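You operate a simulated robot arm through the tools that you are given. There is no shell and no other tool. Be economical: measure what you need, move in short steps, check, and stop when the job is done.

The job below is to be done with a simulated robot arm. You get a single attempt, and the scene is never put back.

Task
Set one gold eyelet in the middle hole of the grey strap.
Fine: it lies on the brown tray; the gold cup in the cup holder, strap flat in the yellow slide, then slide to 2, then one press of the blue lever; leave cup, strap and slide so.

It is judged by the outcome, as a careful person would: the job done as asked, and still so three seconds after it is handed in. It fails if anything else is knocked over, pushed out of place, dropped, spilled or broken.

Robot
A 7-joint arm with a two-finger parallel gripper, fixed in place. Base frame: the origin is at the foot of the arm, x ahead of it, y to its left, z up; the work surface is at about z = 865. Readings come in mm, degrees, newtons and seconds.
With the tool pointing down near the work surface it reaches from about 240 to 680 mm from the base axis. Its first joint turns from -66.0 to 66.0 degrees. Payload 2.4 kg.
The TCP is the grasp point between the finger pads, 30 mm short of the fingertips. In the tool frame z runs along the fingers and y along their closing line. The gripper opens to 94 mm. The fingers are 28 mm wide and 10 mm thick; the gripper's body (50 by 96 mm) begins 55 mm behind the TCP.
Orientation is that of the tool frame in the base frame, as a unit quaternion [w, x, y, z]. With the fingers straight down and closing along the base's y, the tool's x points along the base's -x, its y along +y and its z along -z.

Tools
- The arm moves only by the tool apply_moves. Its argument "increments" is a list of rows, each a list of 7 numbers: the turn, a rotation vector about the tool's x, y, z in units of 6 degrees (1.0 is 6 degrees), then the shift along the tool's x, y, z in units of 40 mm (1.0 is 40 mm), then the finger opening in mm, from 0 to 94. In form: [[wx, wy, wz, dx, dy, dz, gripper], ...]. A call has 1 to 8 rows; each row shifts and turns the commanded pose from where the row before left it, along the tool's axes as they then stand. A call with a number of a shift or a turn outside -1 to 1 is refused whole. Rows are played at 5 a second. More than 50 mm and 8.6 degrees between two rows, or a gripper value outside its range, and nothing of the call is played. A pose out of reach is approached as far as the arm can. The call stops where the force on the tool passes 40 N (or 10 N more than at its start, if that is more) or the arm is blocked; 0.2 s more then pass. Each finger travels about 153 mm/s and halts on what it meets, pressing with about 27 N; the grip force reading is that of the motor and also rises with nothing between the fingers. The clock runs only during rows and for 0.2 s after the last one: add rows that do not move to give the fingers time. The reply holds the time, the measured pose of the TCP, the force on the tool along the base axes, the opening and the grip force, in the units named above and with some noise, with the torque about the TCP (base axes, N m) and any sound that the robot's microphone picked up.
- Cameras (640 x 400 px; columns grow to the right, rows downward): "scene" is fixed at [20.7, 472.5, 1460.4]; the picture's right is [-0.86, -0.50, 0.00], its down [-0.24, 0.40, -0.88] and it looks along [0.45, -0.76, -0.47] (base axes); focal length 368 px, centre (320, 200). "wrist" rides on the gripper at [76, 14, -103] in the tool frame; the picture's right is [-0.18, 0.98, 0.00], its down [-0.75, -0.14, -0.64] and it looks along [-0.63, -0.12, 0.77] (tool axes); focal length 243 px, centre (320, 200). There is no depth. A picture from a camera that has moved, and an enlarged one, comes with that camera's place and axes in the base frame and with its lens. The place of the scene camera against the robot may be out by one fixed shift of up to 18 mm in any direction.
- grab_frame(camera): a new picture of that camera. It takes no simulated time.
- enlarge(camera, box): a new picture of the part [left, top, right, bottom] of that camera's present view, enlarged. It takes no simulated time.
- finish_job(): hands the job in; it is judged then, once.

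Work in short steps. Places have to be worked out from the pictures, the camera data and where the tool is seen: move nearer, look again, correct. Check each grasp and each placing, and mend what went wrong. You have 120 turns and 68 pictures in all, those below and enlarged ones among them. Open the gripper and draw the arm clear of the work before you hand the job in, unless the task says otherwise; then end with one line.

The tools are called after "Call:" as a command line: name --pt "numbers of a row" for each row, then --argument value for the rest, lists and objects as JSON in quotes. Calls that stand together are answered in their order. apply_moves: Moves the arm, as the interface text tells. Its arguments: {"type":"object","properties":{"increments":{"type":"array"}},"required":["increments"]} The other tools are called the same way: grab_frame (camera) takes a picture; enlarge (camera, box) takes an enlarged picture of a part of a camera's view; finish_job () hands the job in.

At the start:

```text
t: 0.0
position: [334.7, -78.2, 1271.3]
tcp_rot: [0.0, 0.0, 1.0, 0.0]
force: [0.0, 0.2, -0.6]
torque: [-0.01, -0.01, 0.0]
width: 94.2
grasp_force: 0.1
```

scene: 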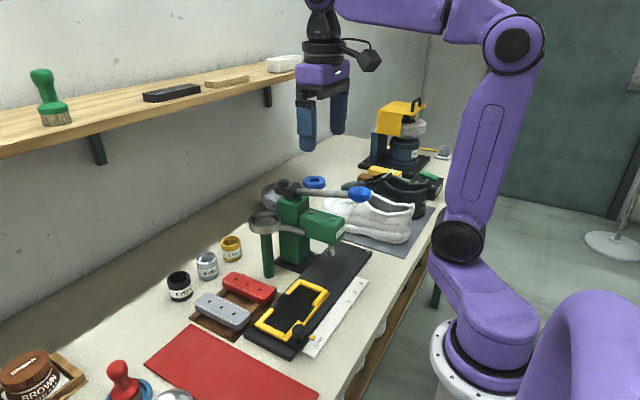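
wrist: 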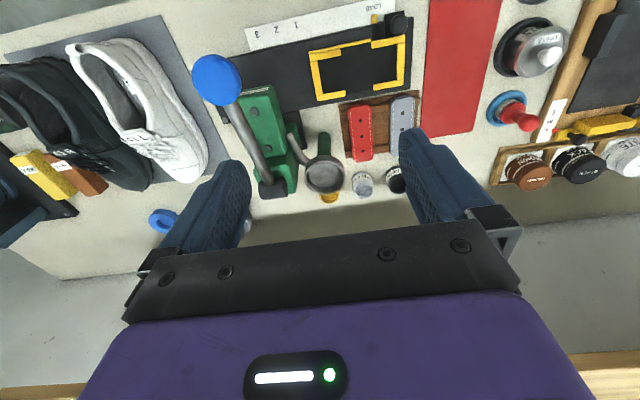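

I start by looking closely at the press, the slide, the tray and the cups.

Call:
enlarge --camera "scene" --box '[150, 170, 390, 360]'

Call:
enlarge --camera "wrist" --box '[180, 0, 440, 210]'

```text
2.11 times, centred on (270, 265) of scene
camera zoom: at [20.7, 472.5, 1460.4], right [-0.86, -0.5, 0.0], down [-0.24, 0.4, -0.88], along [0.45, -0.76, -0.47], focal length 774 px, centre (425, 63)
```

zoom: 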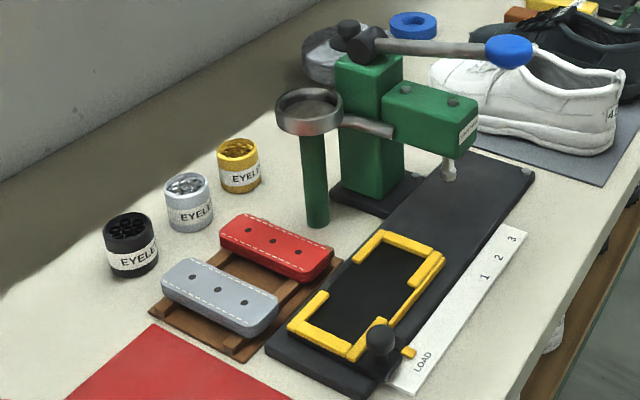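

```text
1.90 times, centred on (310, 105) of wrist
camera zoom: at [256.7, -64.7, 1373.7], right [0.18, 0.98, 0.0], down [0.75, -0.14, 0.64], along [0.63, -0.12, -0.77], focal length 462 px, centre (339, 381)
```

zoom: 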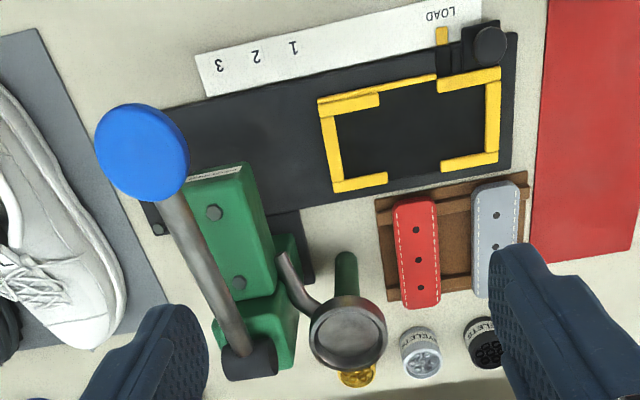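

Rough estimates from the wrist view: grey strap near (498, 66), slide near (368, -16). I move lower with the camera over the area for a sharper view.

Call:
apply_moves --pt "0 0 0 0.2 0.6 0.8 94" --pt "0 0 0 0.2 0.6 0.8 94" --pt "0 0 0 0.2 0.6 0.8 94" --pt "0 0 0 0.2 0.6 0.8 94" --pt "0 0 0 0 0 0 94"

Call:
grab_frame --camera "wrist"

Call:
enlarge --camera "wrist" --box '[140, 0, 440, 190]'

```text
t: 1.2
position: [301.1, 17.5, 1140.7]
tcp_rot: [0.0, 0.0, 1.0, 0.001]
force: [1.1, 0.5, -0.6]
torque: [-0.01, 0.02, 0.01]
width: 94.0
grasp_force: 0.0
```

```text
63 pictures are left
camera wrist: at [224.4, 29.9, 1243.6], right [0.18, 0.98, 0.0], down [0.75, -0.14, 0.64], along [0.63, -0.12, -0.77], focal length 243 px, centre (320, 200)
```

wrist: 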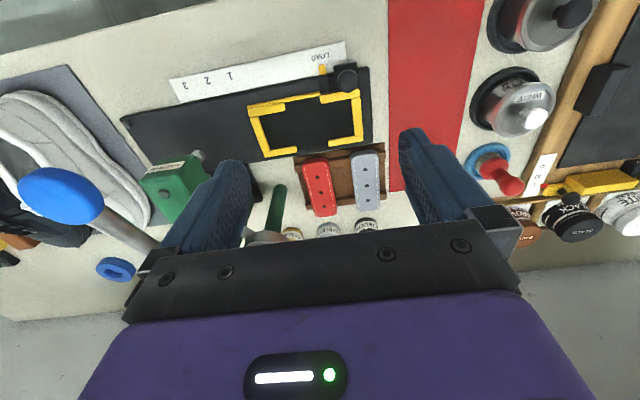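

```text
2.11 times, centred on (290, 95) of wrist
camera zoom: at [224.4, 29.9, 1243.6], right [0.18, 0.98, 0.0], down [0.75, -0.14, 0.64], along [0.63, -0.12, -0.77], focal length 511 px, centre (383, 421)
```

zoom: 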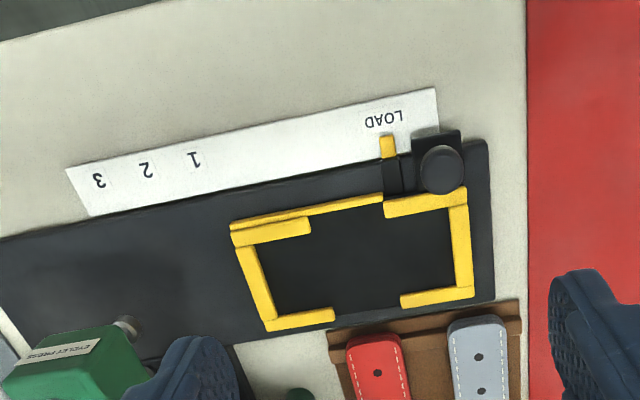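

The track runs along base y (labels: LOAD y≈19, 1 ≈ -112, 2 ≈ -146, 3 ≈ -181), slide centre about (372, -17), and the strap is about 132×50 mm at (494, 62). I move above the strap for a near look.

Call:
apply_moves --pt "0 0 0 -0.95 0.22 0.4 80" --pt "0 0 0 -0.95 0.22 0.6 80" --pt "0 0 0 -0.95 0.22 0.7 80" --pt "0 0 0 -0.95 0.22 0.75 80" --pt "0 0 0 -0.95 0.22 0.75 80" --pt "0 0 0 0 0 0 80"

Call:
grab_frame --camera "wrist"

Call:
grab_frame --camera "scene"

```text
t: 2.6
position: [490.2, 62.7, 1014.9]
tcp_rot: [0.001, 0.0, 1.0, 0.001]
force: [-0.5, -1.0, 0.2]
torque: [-0.01, -0.05, -0.02]
width: 80.0
grasp_force: 0.1
```

```text
61 pictures are left
camera wrist: at [414.5, 74.4, 1118.3], right [0.18, 0.98, 0.0], down [0.75, -0.14, 0.64], along [0.63, -0.12, -0.77], focal length 243 px, centre (320, 200)
```

wrist: 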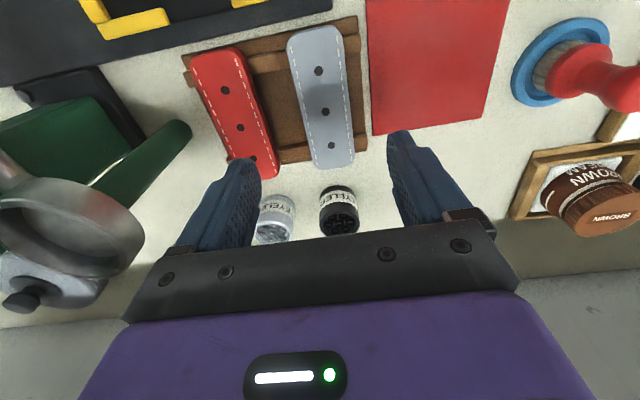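

```text
60 pictures are left
```

scene: 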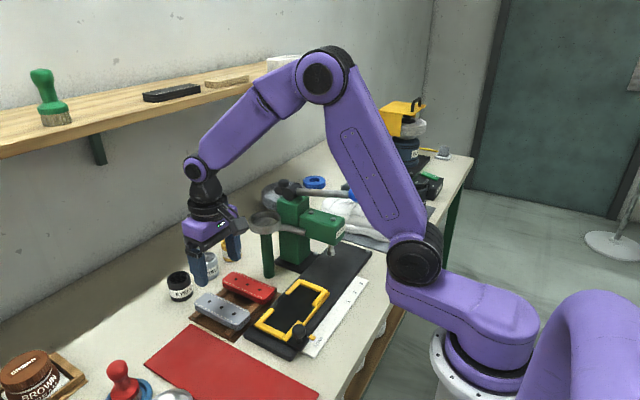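

The strap's middle hole is at about (496, 63), with the axis along x and holes 35 mm apart. I look closely at the tray and the slide in the scene view to judge the heights.

Call:
enlarge --camera "scene" --box '[180, 250, 340, 360]'

Call:
enlarge --camera "scene" --box '[210, 170, 380, 285]'

```text
3.64 times, centred on (260, 305) of scene
camera zoom: at [20.7, 472.5, 1460.4], right [-0.86, -0.5, 0.0], down [-0.24, 0.4, -0.88], along [0.45, -0.76, -0.47], focal length 1338 px, centre (538, -182)
```

zoom: 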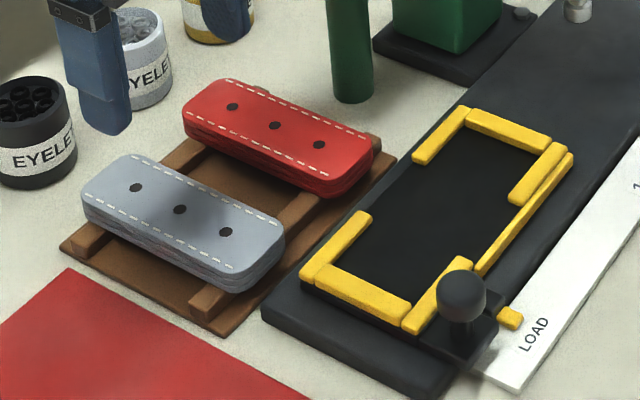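

```text
3.48 times, centred on (295, 228) of scene
camera zoom: at [20.7, 472.5, 1460.4], right [-0.86, -0.5, 0.0], down [-0.24, 0.4, -0.88], along [0.45, -0.76, -0.47], focal length 1280 px, centre (407, 104)
```

zoom: 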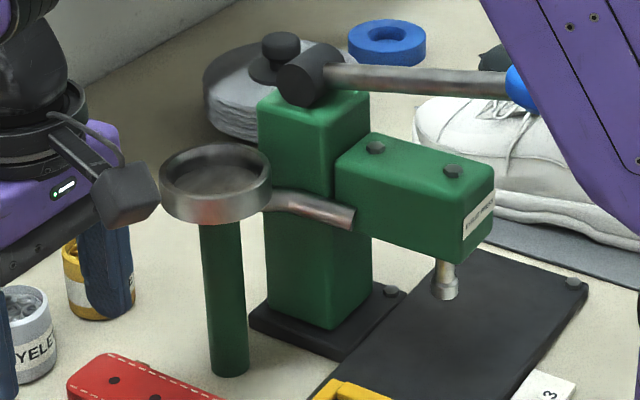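

The strap sits on two rails with free space beneath; both long sides of the slide have a middle gap for the fingers. I descend above the strap to z≈935.

Call:
apply_moves --pt "0 0 0 -0.13 0.02 0.6 76" --pt "0 0 0 0 0 0.7 76" --pt "0 0 0 0 0 0.7 76" --pt "0 0 0 0 0 0 76"

Call:
grab_frame --camera "wrist"

Call:
enlarge --camera "scene" --box '[150, 220, 310, 340]'

```text
t: 3.6
position: [497.9, 63.6, 936.2]
tcp_rot: [-0.001, 0.0, 1.0, 0.0]
force: [1.0, -0.1, -0.1]
torque: [-0.04, 0.01, -0.01]
width: 75.8
grasp_force: 0.1
```

```text
57 pictures are left
camera wrist: at [420.7, 76.2, 1038.2], right [0.18, 0.98, 0.0], down [0.75, -0.14, 0.64], along [0.63, -0.12, -0.77], focal length 243 px, centre (320, 200)
```

wrist: 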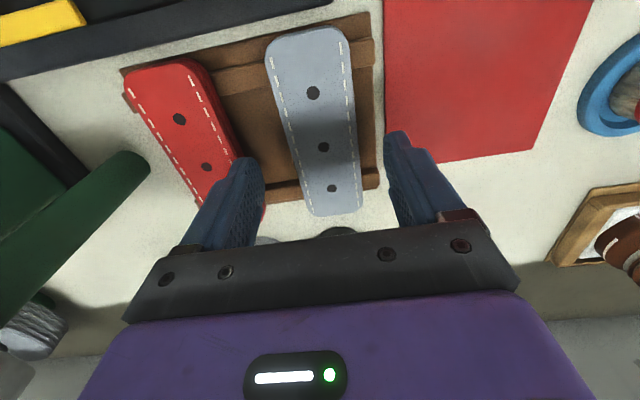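

```text
3.33 times, centred on (230, 280) of scene
camera zoom: at [20.7, 472.5, 1460.4], right [-0.86, -0.5, 0.0], down [-0.24, 0.4, -0.88], along [0.45, -0.76, -0.47], focal length 1226 px, centre (620, -67)
```

zoom: 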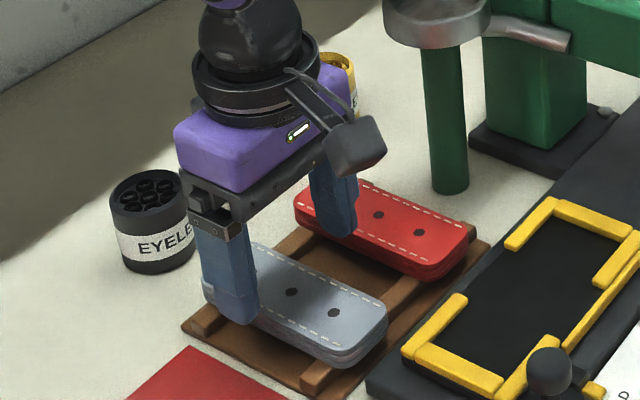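

Top of the strap is at z≈892 and the fingers straddle it clear of the red one. I descend to z≈909 and close.

Call:
apply_moves --pt "0 0 0 0.03 0 0.35 76" --pt "0 0 0 0 0 0.33 76" --pt "0 0 0 0 0 0 60" --pt "0 0 0 0 0 0 30" --pt "0 0 0 0 0 0 30" --pt "0 0 0 0 0 0 30"

Call:
grab_frame --camera "wrist"

```text
t: 5.0
position: [495.6, 63.7, 908.2]
tcp_rot: [0.0, 0.0, 1.0, 0.0]
force: [1.0, -1.2, 1.4]
torque: [-0.03, -0.09, 0.0]
width: 45.0
grasp_force: 26.7
```

```text
55 pictures are left
camera wrist: at [419.3, 77.0, 1010.9], right [0.18, 0.98, 0.0], down [0.75, -0.14, 0.64], along [0.63, -0.12, -0.77], focal length 243 px, centre (320, 200)
```

wrist: 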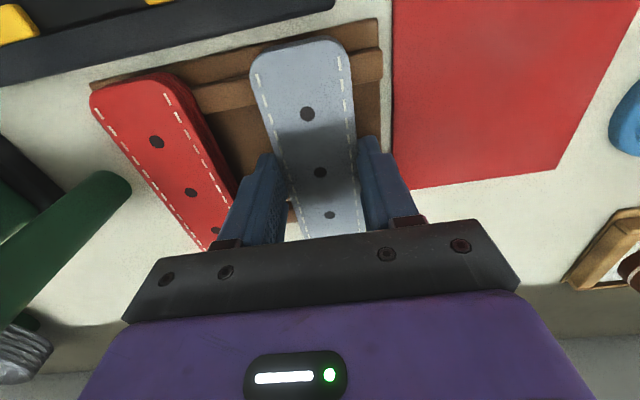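

The strap is gripped (45 mm). I lift it straight up and check.

Call:
apply_moves --pt "0 0 0 0 0 -0.3 30" --pt "0 0 0 0 0 -0.7 30" --pt "0 0 0 0 0 -1 30" --pt "0 0 0 0 0 -1 30" --pt "0 0 0 0 0 0 30"

Call:
grab_frame --camera "wrist"

```text
t: 6.2
position: [495.5, 66.4, 1029.2]
tcp_rot: [0.0, 0.0, 1.0, 0.0]
force: [-0.1, 0.1, 0.1]
torque: [0.02, 0.03, 0.01]
width: 30.1
grasp_force: 0.1
```

```text
54 pictures are left
camera wrist: at [419.1, 77.3, 1131.7], right [0.18, 0.98, 0.0], down [0.75, -0.14, 0.64], along [0.63, -0.12, -0.77], focal length 243 px, centre (320, 200)
```

wrist: 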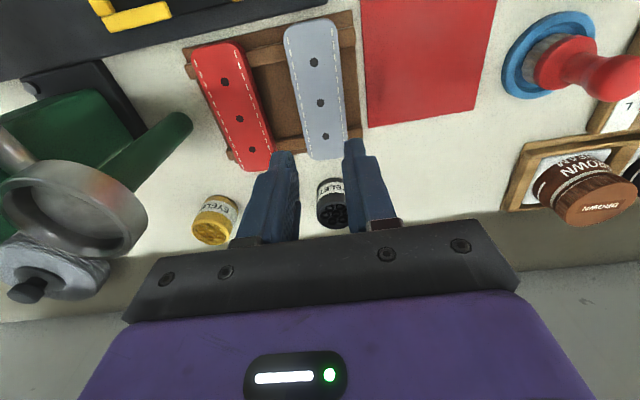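

The strap slipped out: the tips held only its upper edge, and it still lies in place. I reopen and go deeper this time.

Call:
apply_moves --pt "0 0 0 0 -0.03 0 76" --pt "0 0 0 0 0 0.9 76" --pt "0 0 0 0 0 0.9 76" --pt "0 0 0 0 0 0.8 76" --pt "0 0 0 0 0 0.4 76" --pt "0 0 0 0 0 0.15 76" --pt "0 0 0 0 0 0 76"

Call:
enlarge --camera "scene" --box '[160, 240, 300, 340]'

```text
t: 7.8
position: [494.7, 61.0, 902.6]
tcp_rot: [0.0, 0.0, 1.0, 0.0]
force: [-0.1, 0.5, -0.8]
torque: [-0.02, -0.02, 0.0]
width: 75.9
grasp_force: 0.0
```

```text
4.00 times, centred on (230, 290) of scene
camera zoom: at [20.7, 472.5, 1460.4], right [-0.86, -0.5, 0.0], down [-0.24, 0.4, -0.88], along [0.45, -0.76, -0.47], focal length 1471 px, centre (680, -160)
```

zoom: 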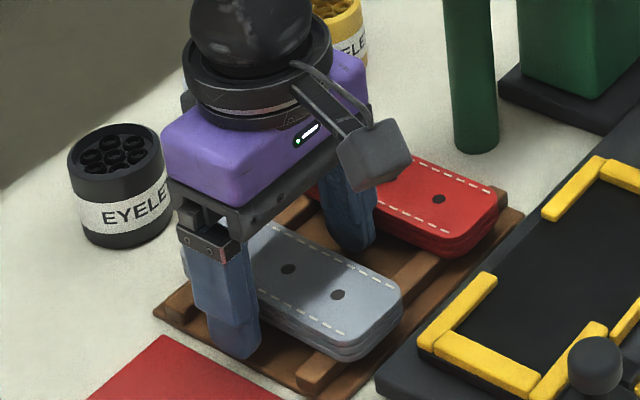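

The tips seem just above the tray floor; 3 mm lower, then close.

Call:
apply_moves --pt "0 0 0 -0.02 0.03 0.08 76" --pt "0 0 0 0 0 0 76" --pt "0 0 0 0 0 0 50" --pt "0 0 0 0 0 0 20" --pt "0 0 0 0 0 0 20" --pt "0 0 0 0 0 0 20"

Call:
apply_moves --pt "0 0 0 0 0 -0.2 20" --pt "0 0 0 0 0 -0.4 20" --pt "0 0 0 0 0 -0.4 20" --pt "0 0 0 0 0 0 20"

Call:
grab_frame --camera "wrist"

```text
t: 9.2
position: [496.3, 63.0, 899.2]
tcp_rot: [0.001, 0.0, 1.0, 0.0]
force: [-0.1, -0.6, 1.4]
torque: [-0.01, -0.03, -0.05]
width: 45.0
grasp_force: 26.7
```

```text
t: 10.2
position: [496.9, 63.0, 938.4]
tcp_rot: [0.0, 0.0, 1.0, 0.0]
force: [0.2, 0.1, -0.9]
torque: [0.01, -0.02, -0.04]
width: 45.0
grasp_force: 27.0
```

```text
52 pictures are left
camera wrist: at [419.7, 75.6, 1041.9], right [0.18, 0.98, 0.0], down [0.75, -0.14, 0.64], along [0.63, -0.12, -0.77], focal length 243 px, centre (320, 200)
```

wrist: 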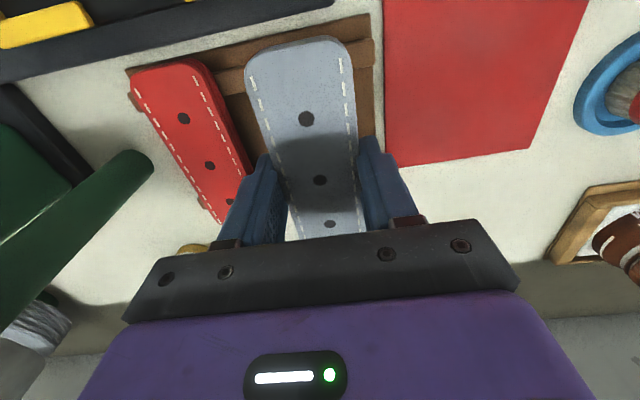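

The strap is now firmly held. I lift it and carry it above the slide, then turn it 90°.

Call:
apply_moves --pt "0 0 0 0 0 -0.8 20" --pt "0 0 0 0.52 -0.33 -0.7 20" --pt "0 0 0 0.52 -0.33 0 20" --pt "0 0 0 0.52 -0.33 0 20" --pt "0 0 0 0.52 -0.33 0 20" --pt "0 0 0 0.52 -0.33 0 20" --pt "0 0 0 0.52 -0.34 0 20" --pt "0 0 0 0 0 0 20"

Call:
apply_moves --pt "0 0 1 0 0 0 20" --pt "0 0 1 0 0 0 20" --pt "0 0 1 0 0 0 20" --pt "0 0 1 0 0 0 20" --pt "0 0 1 0 0 0 20" --pt "0 0 1 0 0 0 20" --pt "0 0 1 0 0 0 20" --pt "0 0 1 0 0 0 20"

Call:
apply_moves --pt "0 0 1 0 0 0 20" --pt "0 0 1 0 0 0 20" --pt "0 0 1 0 0 0 20" --pt "0 0 1 0 0 0 20" --pt "0 0 1 0 0 0 20" --pt "0 0 1 0 0 0 20" --pt "0 0 1 0 0 0 20" --pt "0 0 0 0 0 0 20"

Call:
grab_frame --camera "wrist"

Call:
grab_frame --camera "scene"

```text
t: 12.0
position: [371.1, -16.2, 998.3]
tcp_rot: [0.001, -0.001, 1.0, 0.0]
force: [0.1, -0.8, -0.3]
torque: [-0.01, 0.03, 0.0]
width: 45.2
grasp_force: 27.1
```

```text
t: 13.8
position: [370.9, -15.7, 999.4]
tcp_rot: [0.0, 0.408, 0.913, 0.0]
force: [1.1, 0.0, -0.6]
torque: [0.01, -0.01, 0.02]
width: 44.9
grasp_force: 27.4
```

```text
t: 15.6
position: [371.7, -16.1, 998.9]
tcp_rot: [0.0, 0.708, 0.706, 0.0]
force: [0.8, -0.3, -0.4]
torque: [0.02, -0.01, -0.01]
width: 45.0
grasp_force: 27.2
```

```text
51 pictures are left
camera wrist: at [385.2, 58.8, 1101.4], right [0.98, -0.19, 0.0], down [-0.14, -0.75, 0.64], along [-0.12, -0.63, -0.77], focal length 243 px, centre (320, 200)
```

wrist: 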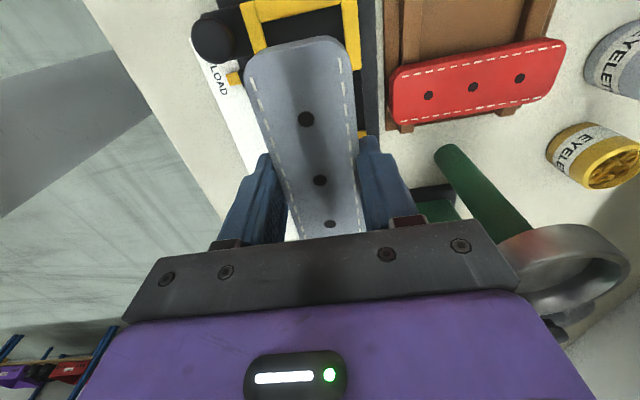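

```text
50 pictures are left
```

scene: 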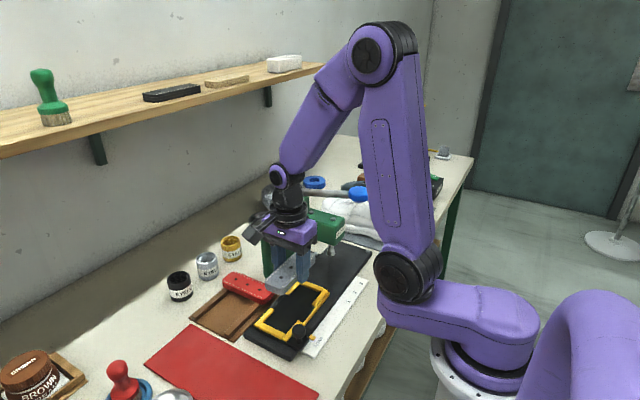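

I zoom in on the slide's end in the wrist view to refine its position.

Call:
enlarge --camera "wrist" --box '[180, 0, 400, 140]'

Call:
enlarge --camera "scene" --box '[220, 220, 370, 360]'

```text
2.86 times, centred on (290, 70) of wrist
camera zoom: at [385.2, 58.8, 1101.4], right [0.98, -0.19, 0.0], down [-0.14, -0.75, 0.64], along [-0.12, -0.63, -0.77], focal length 693 px, centre (406, 571)
```

zoom: 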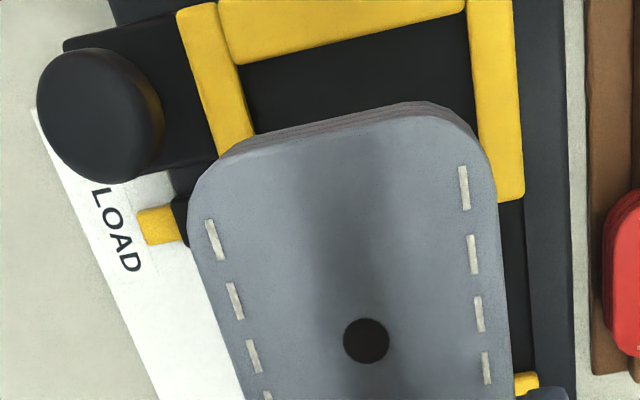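

```text
2.86 times, centred on (295, 290) of scene
camera zoom: at [20.7, 472.5, 1460.4], right [-0.86, -0.5, 0.0], down [-0.24, 0.4, -0.88], along [0.45, -0.76, -0.47], focal length 1051 px, centre (391, -57)
```

zoom: 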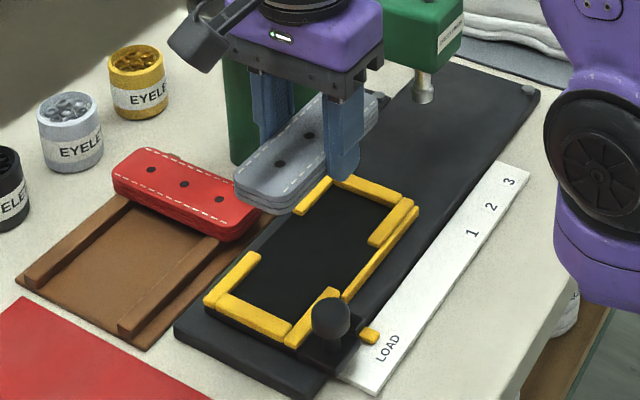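

Combining both views: slide inner opening x≈341–399, y≈-90–52 (centre ≈ (370, -19), rim z≈885); held strap centre ≈ (370.5, -18). I lower to just above the rim.

Call:
apply_moves --pt "0 0 0 -0.02 -0.02 0.6 20" --pt "0 0 0 0 0 0.7 20" --pt "0 0 0 0 0 0.45 20" --pt "0 0 0 0 0 0 20"

Call:
enlarge --camera "wrist" --box '[160, 0, 440, 200]'

Call:
enlarge --camera "scene" --box '[230, 230, 350, 350]'

```text
t: 16.6
position: [370.9, -16.6, 928.6]
tcp_rot: [0.0, 0.707, 0.707, 0.0]
force: [-0.6, -0.4, 0.7]
torque: [-0.01, -0.01, -0.01]
width: 44.9
grasp_force: 27.2
```

```text
2.00 times, centred on (300, 100) of wrist
camera zoom: at [383.9, 58.4, 1031.3], right [0.98, -0.18, 0.0], down [-0.14, -0.75, 0.64], along [-0.12, -0.63, -0.77], focal length 485 px, centre (360, 400)
```

zoom: 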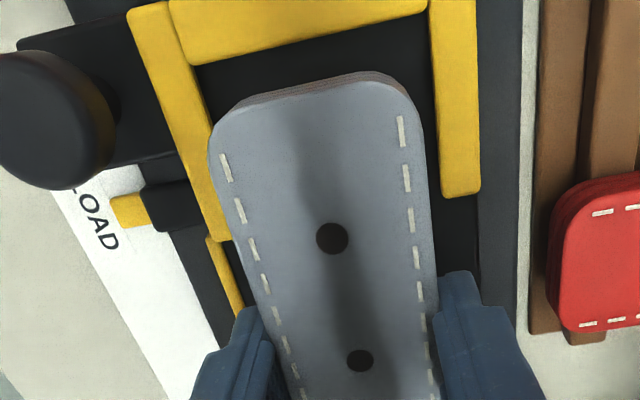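

```text
3.33 times, centred on (290, 290) of scene
camera zoom: at [20.7, 472.5, 1460.4], right [-0.86, -0.5, 0.0], down [-0.24, 0.4, -0.88], along [0.45, -0.76, -0.47], focal length 1226 px, centre (420, -100)
```

zoom: 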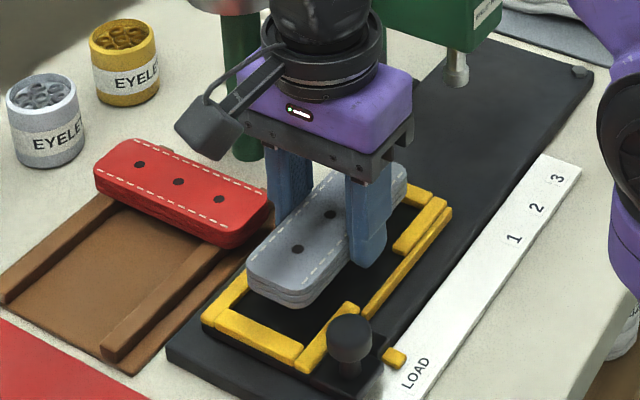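

Alignment is good (about 6 mm of play each way). I lower in small steps until contact.

Call:
apply_moves --pt "0 0 0 -0.03 -0.03 0.2 20" --pt "0 0 0 0 0 0.12 20" --pt "0 0 0 0 0 0.1 20" --pt "0 0 0 0 0 0 20"

Call:
enlarge --camera "scene" --box '[230, 240, 350, 350]'

```text
t: 17.4
position: [367.8, -17.8, 913.8]
tcp_rot: [-0.001, 0.707, 0.707, 0.0]
force: [-3.1, -0.1, 10.6]
torque: [0.05, -0.15, -0.02]
width: 44.5
grasp_force: 26.7
stopped in row 4: the force on the tool passed its limit at 52 N (the readings are from after the stop); the commanded pose is now the measured one
```

```text
3.64 times, centred on (290, 295) of scene
camera zoom: at [20.5, 472.5, 1460.4], right [-0.86, -0.5, 0.0], down [-0.24, 0.4, -0.88], along [0.45, -0.76, -0.47], focal length 1338 px, centre (429, -146)
```

zoom: 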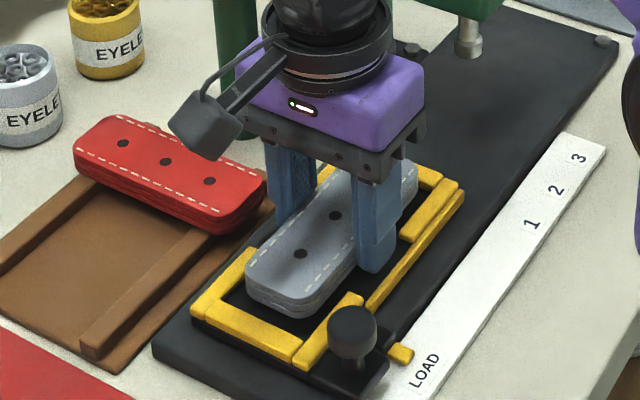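

Contact at TCP z≈914 (tips ≈884). x drifted to 367.8, so the near finger may sit on the thin rail; I look from the wrist.

Call:
enlarge --camera "wrist" --box '[200, 60, 440, 240]'

Call:
enlarge --camera "scene" --box '[275, 270, 345, 330]'

```text
2.22 times, centred on (320, 150) of wrist
camera zoom: at [383.0, 56.1, 1016.2], right [0.98, -0.18, 0.0], down [-0.14, -0.75, 0.64], along [-0.12, -0.63, -0.77], focal length 539 px, centre (320, 311)
```

zoom: 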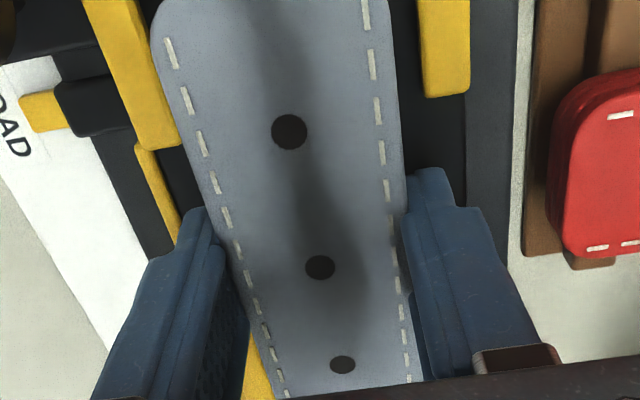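

```text
6.67 times, centred on (310, 300) of scene
camera zoom: at [20.5, 472.5, 1460.4], right [-0.86, -0.5, 0.0], down [-0.24, 0.4, -0.88], along [0.45, -0.76, -0.47], focal length 2452 px, centre (387, -467)
```

zoom: 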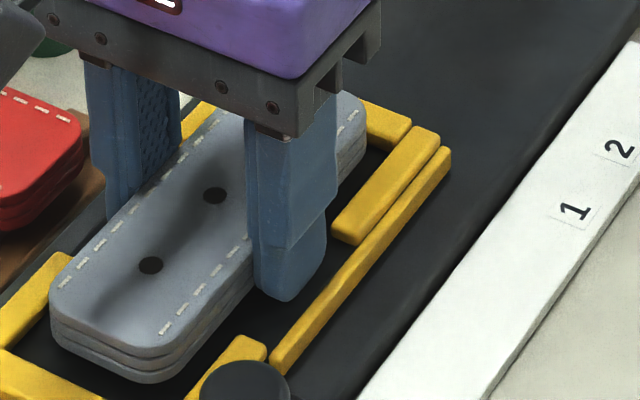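

I lift slightly, shift 2 mm in +x, and touch down again to see whether the contact is the plate.

Call:
apply_moves --pt "0 0 0 0 0 -0.1 20" --pt "0 0 0 -0.03 0.06 0 20" --pt "0 0 0 0 0 0.06 20" --pt "0 0 0 0 0 0.03 20" --pt "0 0 0 0 0 0.03 20" --pt "0 0 0 0 0 0 20"

```text
t: 18.8
position: [372.7, -19.4, 914.8]
tcp_rot: [0.0, 0.707, 0.707, 0.001]
force: [-3.8, 0.4, 9.2]
torque: [0.01, 0.1, -0.06]
width: 44.9
grasp_force: 26.7
stopped in row 6: the force on the tool passed its limit at 42 N (the readings are from after the stop); the commanded pose is now the measured one
```

Same height again: that is the slide plate. I raise 1 mm and open gently so that the strap settles.

Call:
apply_moves --pt "0 0 0 0 -0.05 -0.03 20" --pt "0 0 0 0 0 0 48" --pt "0 0 0 0 0 0 52" --pt "0 0 0 0 0 0 54" --pt "0 0 0 0 0 0 54"

Call:
enlarge --camera "scene" --box '[250, 260, 345, 340]'

```text
t: 19.9
position: [370.4, -19.5, 915.8]
tcp_rot: [0.0, 0.707, 0.707, 0.0]
force: [-0.3, -0.3, -0.2]
torque: [0.01, -0.05, 0.0]
width: 54.3
grasp_force: 0.1
```

```text
5.00 times, centred on (298, 300) of scene
camera zoom: at [20.7, 472.5, 1460.4], right [-0.86, -0.5, 0.0], down [-0.24, 0.4, -0.88], along [0.45, -0.76, -0.47], focal length 1839 px, centre (432, -300)
```

zoom: 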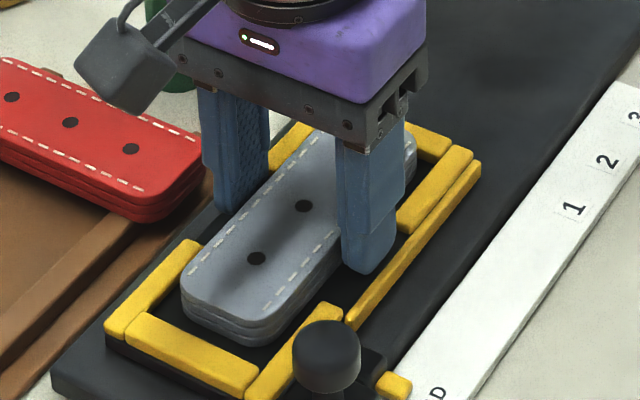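

The strap has settled in the slide. I lift away and check it from above.

Call:
apply_moves --pt "0 0 0 0 0 -0.3 54" --pt "0 0 0 0 0 -0.7 54" --pt "0 0 0 0 0 -1 54" --pt "0 0 0 0 0 -1 54" --pt "0 0 0 0 0 0 54"

Call:
grab_frame --camera "wrist"

Call:
enlarge --camera "scene" --box '[240, 260, 360, 360]'

```text
t: 21.1
position: [370.8, -21.4, 1036.7]
tcp_rot: [0.0, 0.707, 0.707, 0.0]
force: [-0.5, 0.2, 0.6]
torque: [-0.01, 0.01, 0.02]
width: 53.8
grasp_force: 0.1
```

```text
41 pictures are left
camera wrist: at [384.0, 53.1, 1137.9], right [0.98, -0.18, 0.0], down [-0.14, -0.75, 0.64], along [-0.12, -0.63, -0.77], focal length 243 px, centre (320, 200)
```

wrist: 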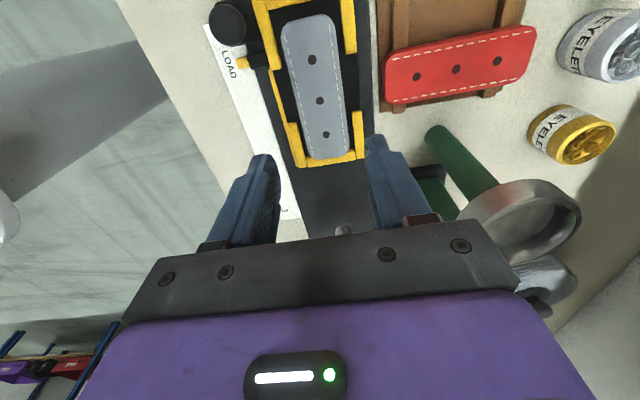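

```text
4.00 times, centred on (300, 310) of scene
camera zoom: at [20.7, 472.5, 1460.4], right [-0.86, -0.5, 0.0], down [-0.24, 0.4, -0.88], along [0.45, -0.76, -0.47], focal length 1471 px, centre (400, -240)
```

zoom: 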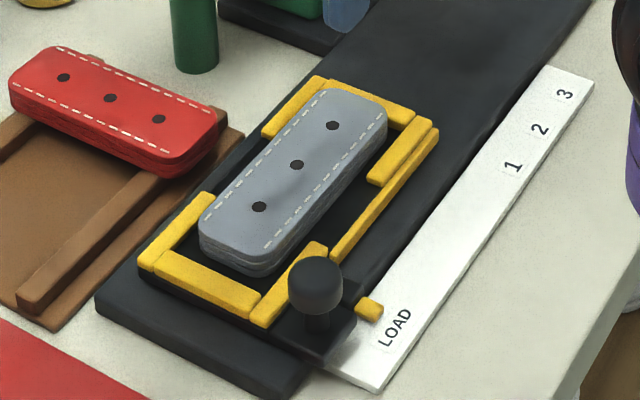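

The strap lies flat in the slide, perhaps a few mm towards -y. I zoom in to measure its centring.

Call:
enlarge --camera "wrist" --box '[240, 0, 400, 170]'

```text
2.35 times, centred on (320, 85) of wrist
camera zoom: at [384.0, 53.1, 1137.9], right [0.98, -0.18, 0.0], down [-0.14, -0.75, 0.64], along [-0.12, -0.63, -0.77], focal length 571 px, centre (320, 471)
```

zoom: 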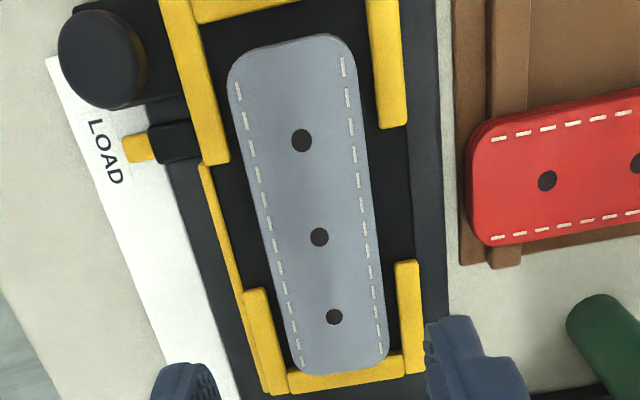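

The strap sits about 1.5 mm from the -y wall and 9 mm from the +y wall. I regrip it and draw it about 3.5 mm in +y to centre it.

Call:
apply_moves --pt "0 0 0 0.04 -0.03 1 56" --pt "0 0 0 0 0 1 56" --pt "0 0 0 0 0 0.7 56" --pt "0 0 0 0 0 0.28 56" --pt "0 0 0 0 0 0.03 56" --pt "0 0 0 0 0 0 56"

Call:
apply_moves --pt "0 0 0 0 0 0 30" --pt "0 0 0 0 0 0 30" --pt "0 0 0 0 0 0 30" --pt "0 0 0 0.05 0 0 30" --pt "0 0 0 0.04 0 0 30" --pt "0 0 0 0 0 0 30" --pt "0 0 0 0 0 0 54" --pt "0 0 0 0 0 0 54"

Call:
apply_moves --pt "0 0 0 0 0 -0.3 54" --pt "0 0 0 0 0 -0.7 54" --pt "0 0 0 0 0 -1 54" --pt "0 0 0 0 0 -1 54" --pt "0 0 0 0 0 0 54"

Call:
enlarge --camera "wrist" --box '[240, 0, 400, 170]'

```text
t: 22.6
position: [370.1, -17.9, 913.4]
tcp_rot: [0.001, 0.708, 0.706, 0.001]
force: [-0.4, -0.4, 22.2]
torque: [0.02, 0.69, -0.04]
width: 56.1
grasp_force: 0.4
```

```text
t: 24.4
position: [370.3, -15.7, 914.4]
tcp_rot: [0.001, 0.706, 0.708, 0.001]
force: [0.0, -0.2, -0.2]
torque: [-0.04, -0.01, -0.03]
width: 53.7
grasp_force: 0.0
```

```text
t: 25.6
position: [371.2, -12.4, 1035.8]
tcp_rot: [-0.001, 0.707, 0.707, 0.0]
force: [0.5, 1.0, 0.2]
torque: [0.0, 0.0, 0.02]
width: 54.1
grasp_force: 0.0
```

```text
2.35 times, centred on (320, 85) of wrist
camera zoom: at [384.7, 62.2, 1137.2], right [0.98, -0.18, 0.0], down [-0.14, -0.75, 0.64], along [-0.12, -0.63, -0.77], focal length 571 px, centre (320, 471)
```

zoom: 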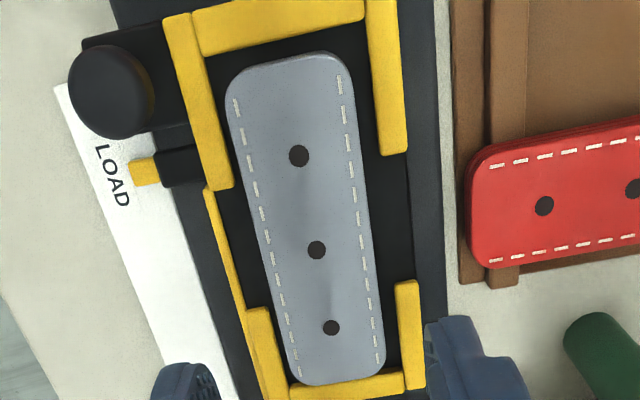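

The strap is now centred (middle hole ≈ (369, -18)) and the slide is still at LOAD. Next the gold cup, estimated at (628, -112), and the holder ring at about (533, -108, 968); I go high between them to look.

Call:
apply_moves --pt "0 0 0 0 0 -1 70" --pt "0 0 0 0 0 -1 70" --pt "0 0 0 -0.2 0.8 -0.6 70" --pt "0 0 0 -0.2 0.9 0 70" --pt "0 0 0 -0.2 1 0 70" --pt "0 0 0 -0.2 1 0 70" --pt "0 0 0 -0.2 1 0 70" --pt "0 0 0 0 0 0 70"

Call:
grab_frame --camera "wrist"

Call:
grab_frame --camera "scene"

```text
t: 27.4
position: [555.8, -54.9, 1141.4]
tcp_rot: [0.0, 0.707, 0.707, 0.0]
force: [-1.1, -0.5, -0.1]
torque: [0.01, 0.01, -0.01]
width: 69.9
grasp_force: 0.1
```

```text
37 pictures are left
camera wrist: at [570.0, 20.3, 1242.7], right [0.98, -0.18, 0.0], down [-0.14, -0.75, 0.64], along [-0.12, -0.63, -0.77], focal length 243 px, centre (320, 200)
```

wrist: 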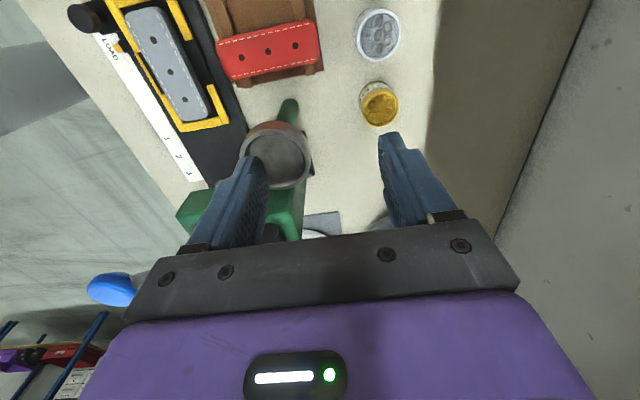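

```text
36 pictures are left
```

scene: 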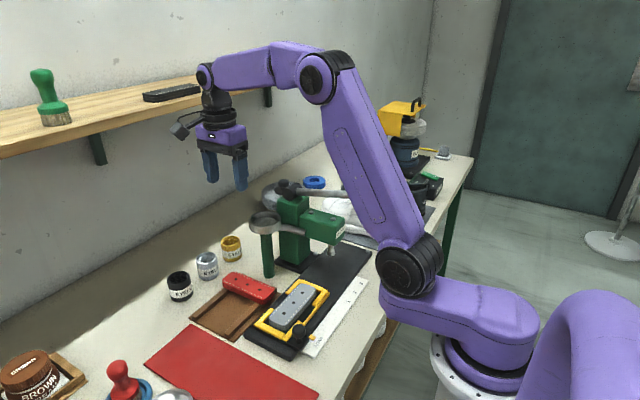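

Triangulating from three views, the ring rim is at about (498, -102, 1011), outer diameter ≈ 76; the gold cup is near (625, -104) with its top at z≈917. I move above the cup.

Call:
apply_moves --pt "0 0 0 -0.4 0.6 0 84" --pt "0 0 0 -0.4 0.6 0.4 84" --pt "0 0 0 -0.43 0.53 0.8 84" --pt "0 0 0 0 0 0.9 84" --pt "0 0 0 0 0 0.9 84" --pt "0 0 0 0 0 0 84"

Call:
grab_frame --camera "wrist"

Call:
enlarge --camera "scene" --box '[140, 130, 350, 300]'

```text
t: 28.8
position: [627.0, -103.0, 1018.9]
tcp_rot: [0.001, 0.707, 0.707, 0.0]
force: [0.0, 0.0, 0.8]
torque: [0.01, -0.02, 0.0]
width: 84.1
grasp_force: 0.1
```

```text
35 pictures are left
camera wrist: at [641.2, -28.8, 1120.5], right [0.98, -0.18, 0.0], down [-0.14, -0.75, 0.64], along [-0.12, -0.63, -0.77], focal length 243 px, centre (320, 200)
```

wrist: 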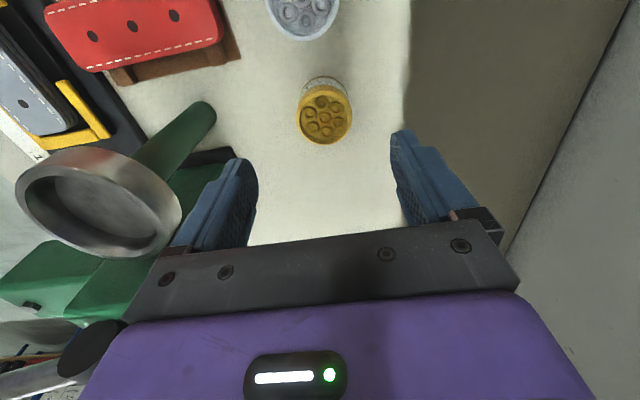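

```text
2.35 times, centred on (245, 215) of scene
camera zoom: at [20.7, 472.5, 1460.4], right [-0.86, -0.5, 0.0], down [-0.24, 0.4, -0.88], along [0.45, -0.76, -0.47], focal length 866 px, centre (496, 165)
```

zoom: 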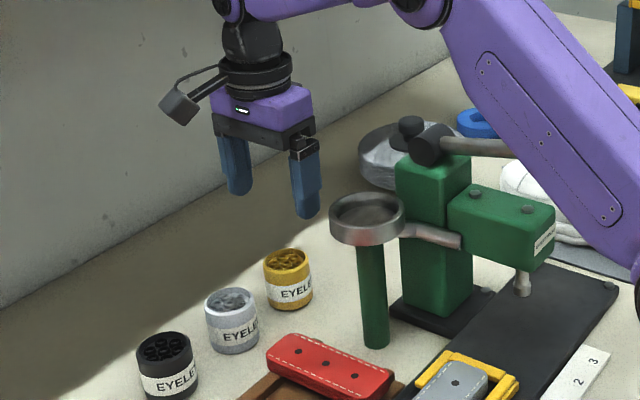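

The cup centre is refined to about (629.5, -109.5), top ≈ 908. I shift and lower the tips to just above the cup, then look again.

Call:
apply_moves --pt "0 0 0 -0.16 0.06 0.5 84" --pt "0 0 0 0 0 0.5 84" --pt "0 0 0 0 0 0.5 84" --pt "0 0 0 0 0 0 84"

Call:
grab_frame --camera "wrist"

```text
t: 29.8
position: [629.0, -112.7, 958.6]
tcp_rot: [0.0, 0.707, 0.707, 0.0]
force: [-0.2, 0.3, 0.1]
torque: [0.01, 0.01, 0.01]
width: 84.2
grasp_force: 0.0
```

```text
33 pictures are left
camera wrist: at [642.3, -37.2, 1061.1], right [0.98, -0.18, 0.0], down [-0.14, -0.75, 0.64], along [-0.12, -0.63, -0.77], focal length 243 px, centre (320, 200)
```

wrist: 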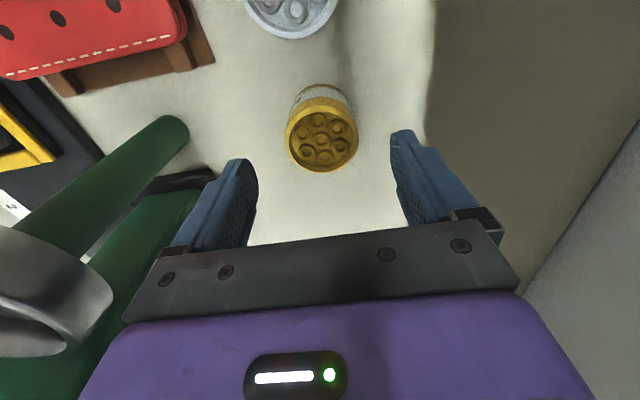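

The cup rim is at (630, -109.5). I correct y by 2 mm, descend to z≈917, and close.

Call:
apply_moves --pt "0 0 0 0.05 0.02 0.4 84" --pt "0 0 0 0 0 0.4 84" --pt "0 0 0 0 0 0.24 84" --pt "0 0 0 0 0 0 84" --pt "0 0 0 0 0 0 60" --pt "0 0 0 0 0 0 30" --pt "0 0 0 0 0 0 30" --pt "0 0 0 0 0 0 30"

Call:
grab_frame --camera "wrist"

Call:
enlarge --camera "scene" --box '[160, 190, 300, 310]'

```text
t: 31.6
position: [629.2, -109.7, 916.5]
tcp_rot: [0.0, 0.707, 0.707, -0.001]
force: [-0.3, 0.2, -0.1]
torque: [0.0, 0.0, 0.06]
width: 48.4
grasp_force: 26.6
```

```text
32 pictures are left
camera wrist: at [642.7, -34.9, 1019.1], right [0.98, -0.18, 0.0], down [-0.14, -0.75, 0.64], along [-0.12, -0.63, -0.77], focal length 243 px, centre (320, 200)
```

wrist: 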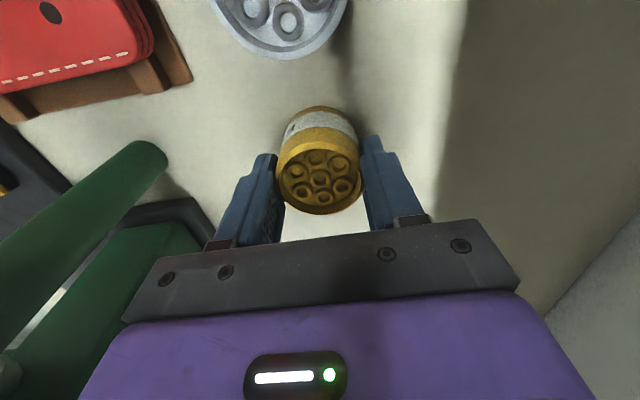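

```text
3.33 times, centred on (230, 250) of scene
camera zoom: at [20.7, 472.5, 1460.4], right [-0.86, -0.5, 0.0], down [-0.24, 0.4, -0.88], along [0.45, -0.76, -0.47], focal length 1226 px, centre (620, 33)
```

zoom: 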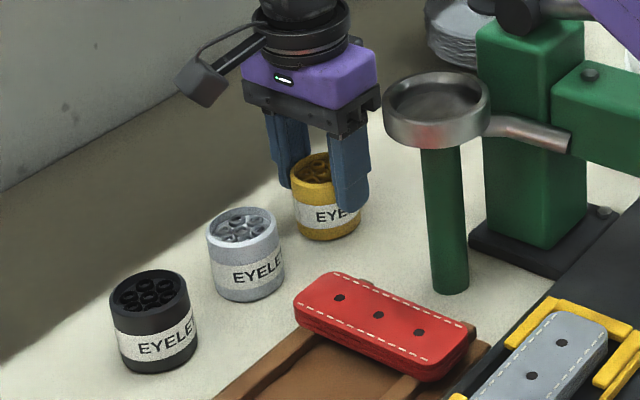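

The cup is gripped (48.4 mm). I lift it straight up, slowly, to clear the ring height.

Call:
apply_moves --pt "0 0 0 0 0 -0.2 30" --pt "0 0 0 0 0 -0.5 30" --pt "0 0 0 0 0 -0.7 30" --pt "0 0 0 0 0 -0.8 30" --pt "0 0 0 0 0 -0.8 30" --pt "0 0 0 0 0 -0.8 30" --pt "0 0 0 0 0 -0.6 30" --pt "0 0 0 0 0 0 30"

Call:
grab_frame --camera "wrist"

Call:
enlarge --camera "scene" --box '[180, 110, 360, 270]'

```text
t: 33.4
position: [629.4, -107.5, 1094.1]
tcp_rot: [0.0, 0.707, 0.707, 0.0]
force: [-0.3, 0.3, -1.2]
torque: [-0.03, -0.01, 0.05]
width: 48.6
grasp_force: 26.9
```

```text
30 pictures are left
camera wrist: at [643.9, -33.0, 1196.8], right [0.98, -0.18, 0.0], down [-0.14, -0.75, 0.64], along [-0.12, -0.63, -0.77], focal length 243 px, centre (320, 200)
```

wrist: 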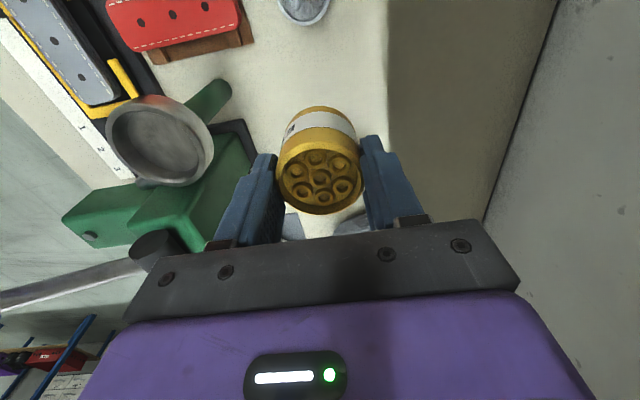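

```text
2.50 times, centred on (270, 190) of scene
camera zoom: at [20.7, 472.5, 1460.4], right [-0.86, -0.5, 0.0], down [-0.24, 0.4, -0.88], along [0.45, -0.76, -0.47], focal length 920 px, centre (445, 225)
```

zoom: 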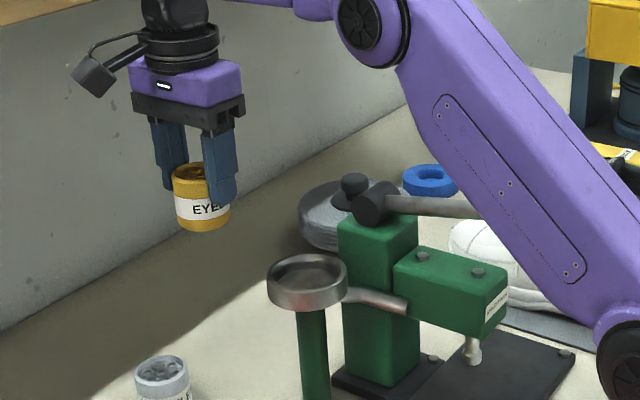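

The cup is held upright with its contents. The ring rim now computes to (498, -96, 1011); I carry the cup above it.

Call:
apply_moves --pt "0 0 0 0.05 -0.4 0 30" --pt "0 0 0 0.05 -0.7 0 30" --pt "0 0 0 0.05 -0.7 0 30" --pt "0 0 0 0.05 -0.7 0 30" --pt "0 0 0 0.05 -0.5 0 30" --pt "0 0 0 0 -0.28 0 30" --pt "0 0 0 0 0 0 30"

Call:
grab_frame --camera "wrist"

Call:
enlarge --camera "scene" --box '[210, 130, 350, 260]'

```text
t: 35.0
position: [498.2, -98.3, 1093.0]
tcp_rot: [0.0, 0.707, 0.707, 0.001]
force: [0.2, -0.1, -1.1]
torque: [-0.04, 0.01, -0.02]
width: 48.5
grasp_force: 26.6
```

```text
28 pictures are left
camera wrist: at [511.3, -24.4, 1195.5], right [0.98, -0.18, 0.0], down [-0.14, -0.75, 0.64], along [-0.12, -0.63, -0.77], focal length 243 px, centre (320, 200)
```

wrist: 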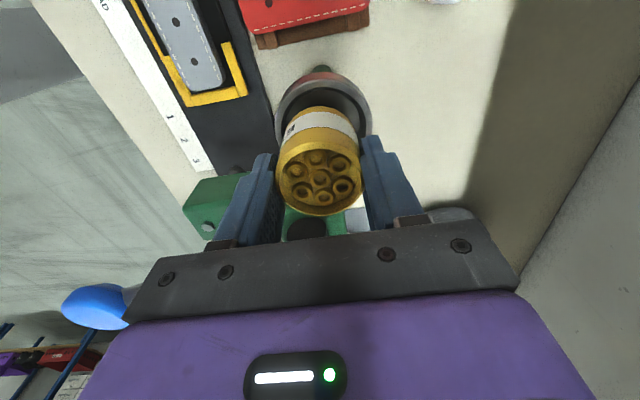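

```text
3.08 times, centred on (280, 195) of scene
camera zoom: at [20.7, 472.5, 1460.4], right [-0.86, -0.5, 0.0], down [-0.24, 0.4, -0.88], along [0.45, -0.76, -0.47], focal length 1132 px, centre (443, 215)
```

zoom: 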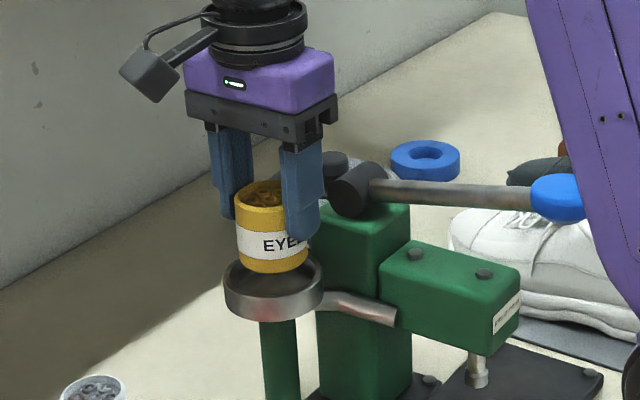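

Ring centre here reads about (500, -100). I lower 18 mm so the base is just above the rim and compare more closely.

Call:
apply_moves --pt "0 0 0 -0.02 0.03 0.25 30" --pt "0 0 0 0 0 0.2 30" --pt "0 0 0 0 0 0 30"

Call:
enlarge --camera "wrist" --box '[240, 50, 400, 220]'

Call:
enlarge --camera "scene" --box '[230, 160, 320, 250]'

```text
t: 35.8
position: [498.3, -99.6, 1075.3]
tcp_rot: [0.0, 0.707, 0.707, 0.0]
force: [-0.5, -0.2, -2.0]
torque: [0.01, 0.02, -0.01]
width: 48.6
grasp_force: 27.4
```

```text
2.35 times, centred on (320, 135) of wrist
camera zoom: at [511.8, -25.0, 1177.0], right [0.98, -0.18, 0.0], down [-0.14, -0.75, 0.64], along [-0.12, -0.63, -0.77], focal length 571 px, centre (320, 353)
```

zoom: 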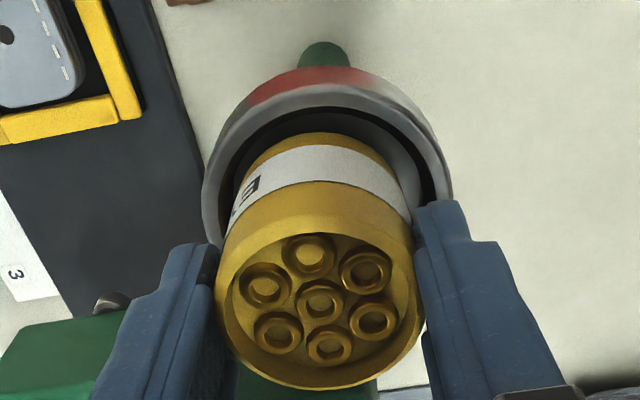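

```text
4.44 times, centred on (275, 205) of scene
camera zoom: at [20.7, 472.5, 1460.4], right [-0.86, -0.5, 0.0], down [-0.24, 0.4, -0.88], along [0.45, -0.76, -0.47], focal length 1635 px, centre (520, 178)
```

zoom: 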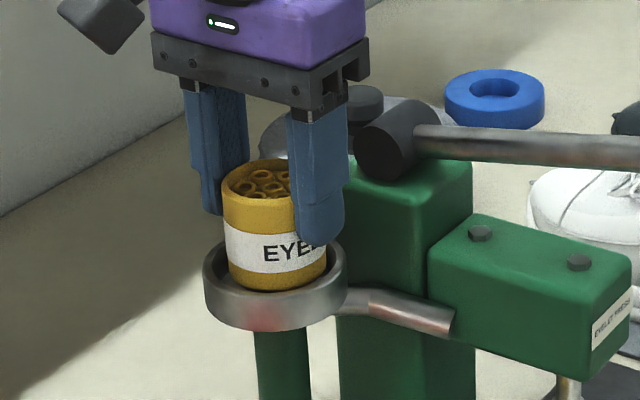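

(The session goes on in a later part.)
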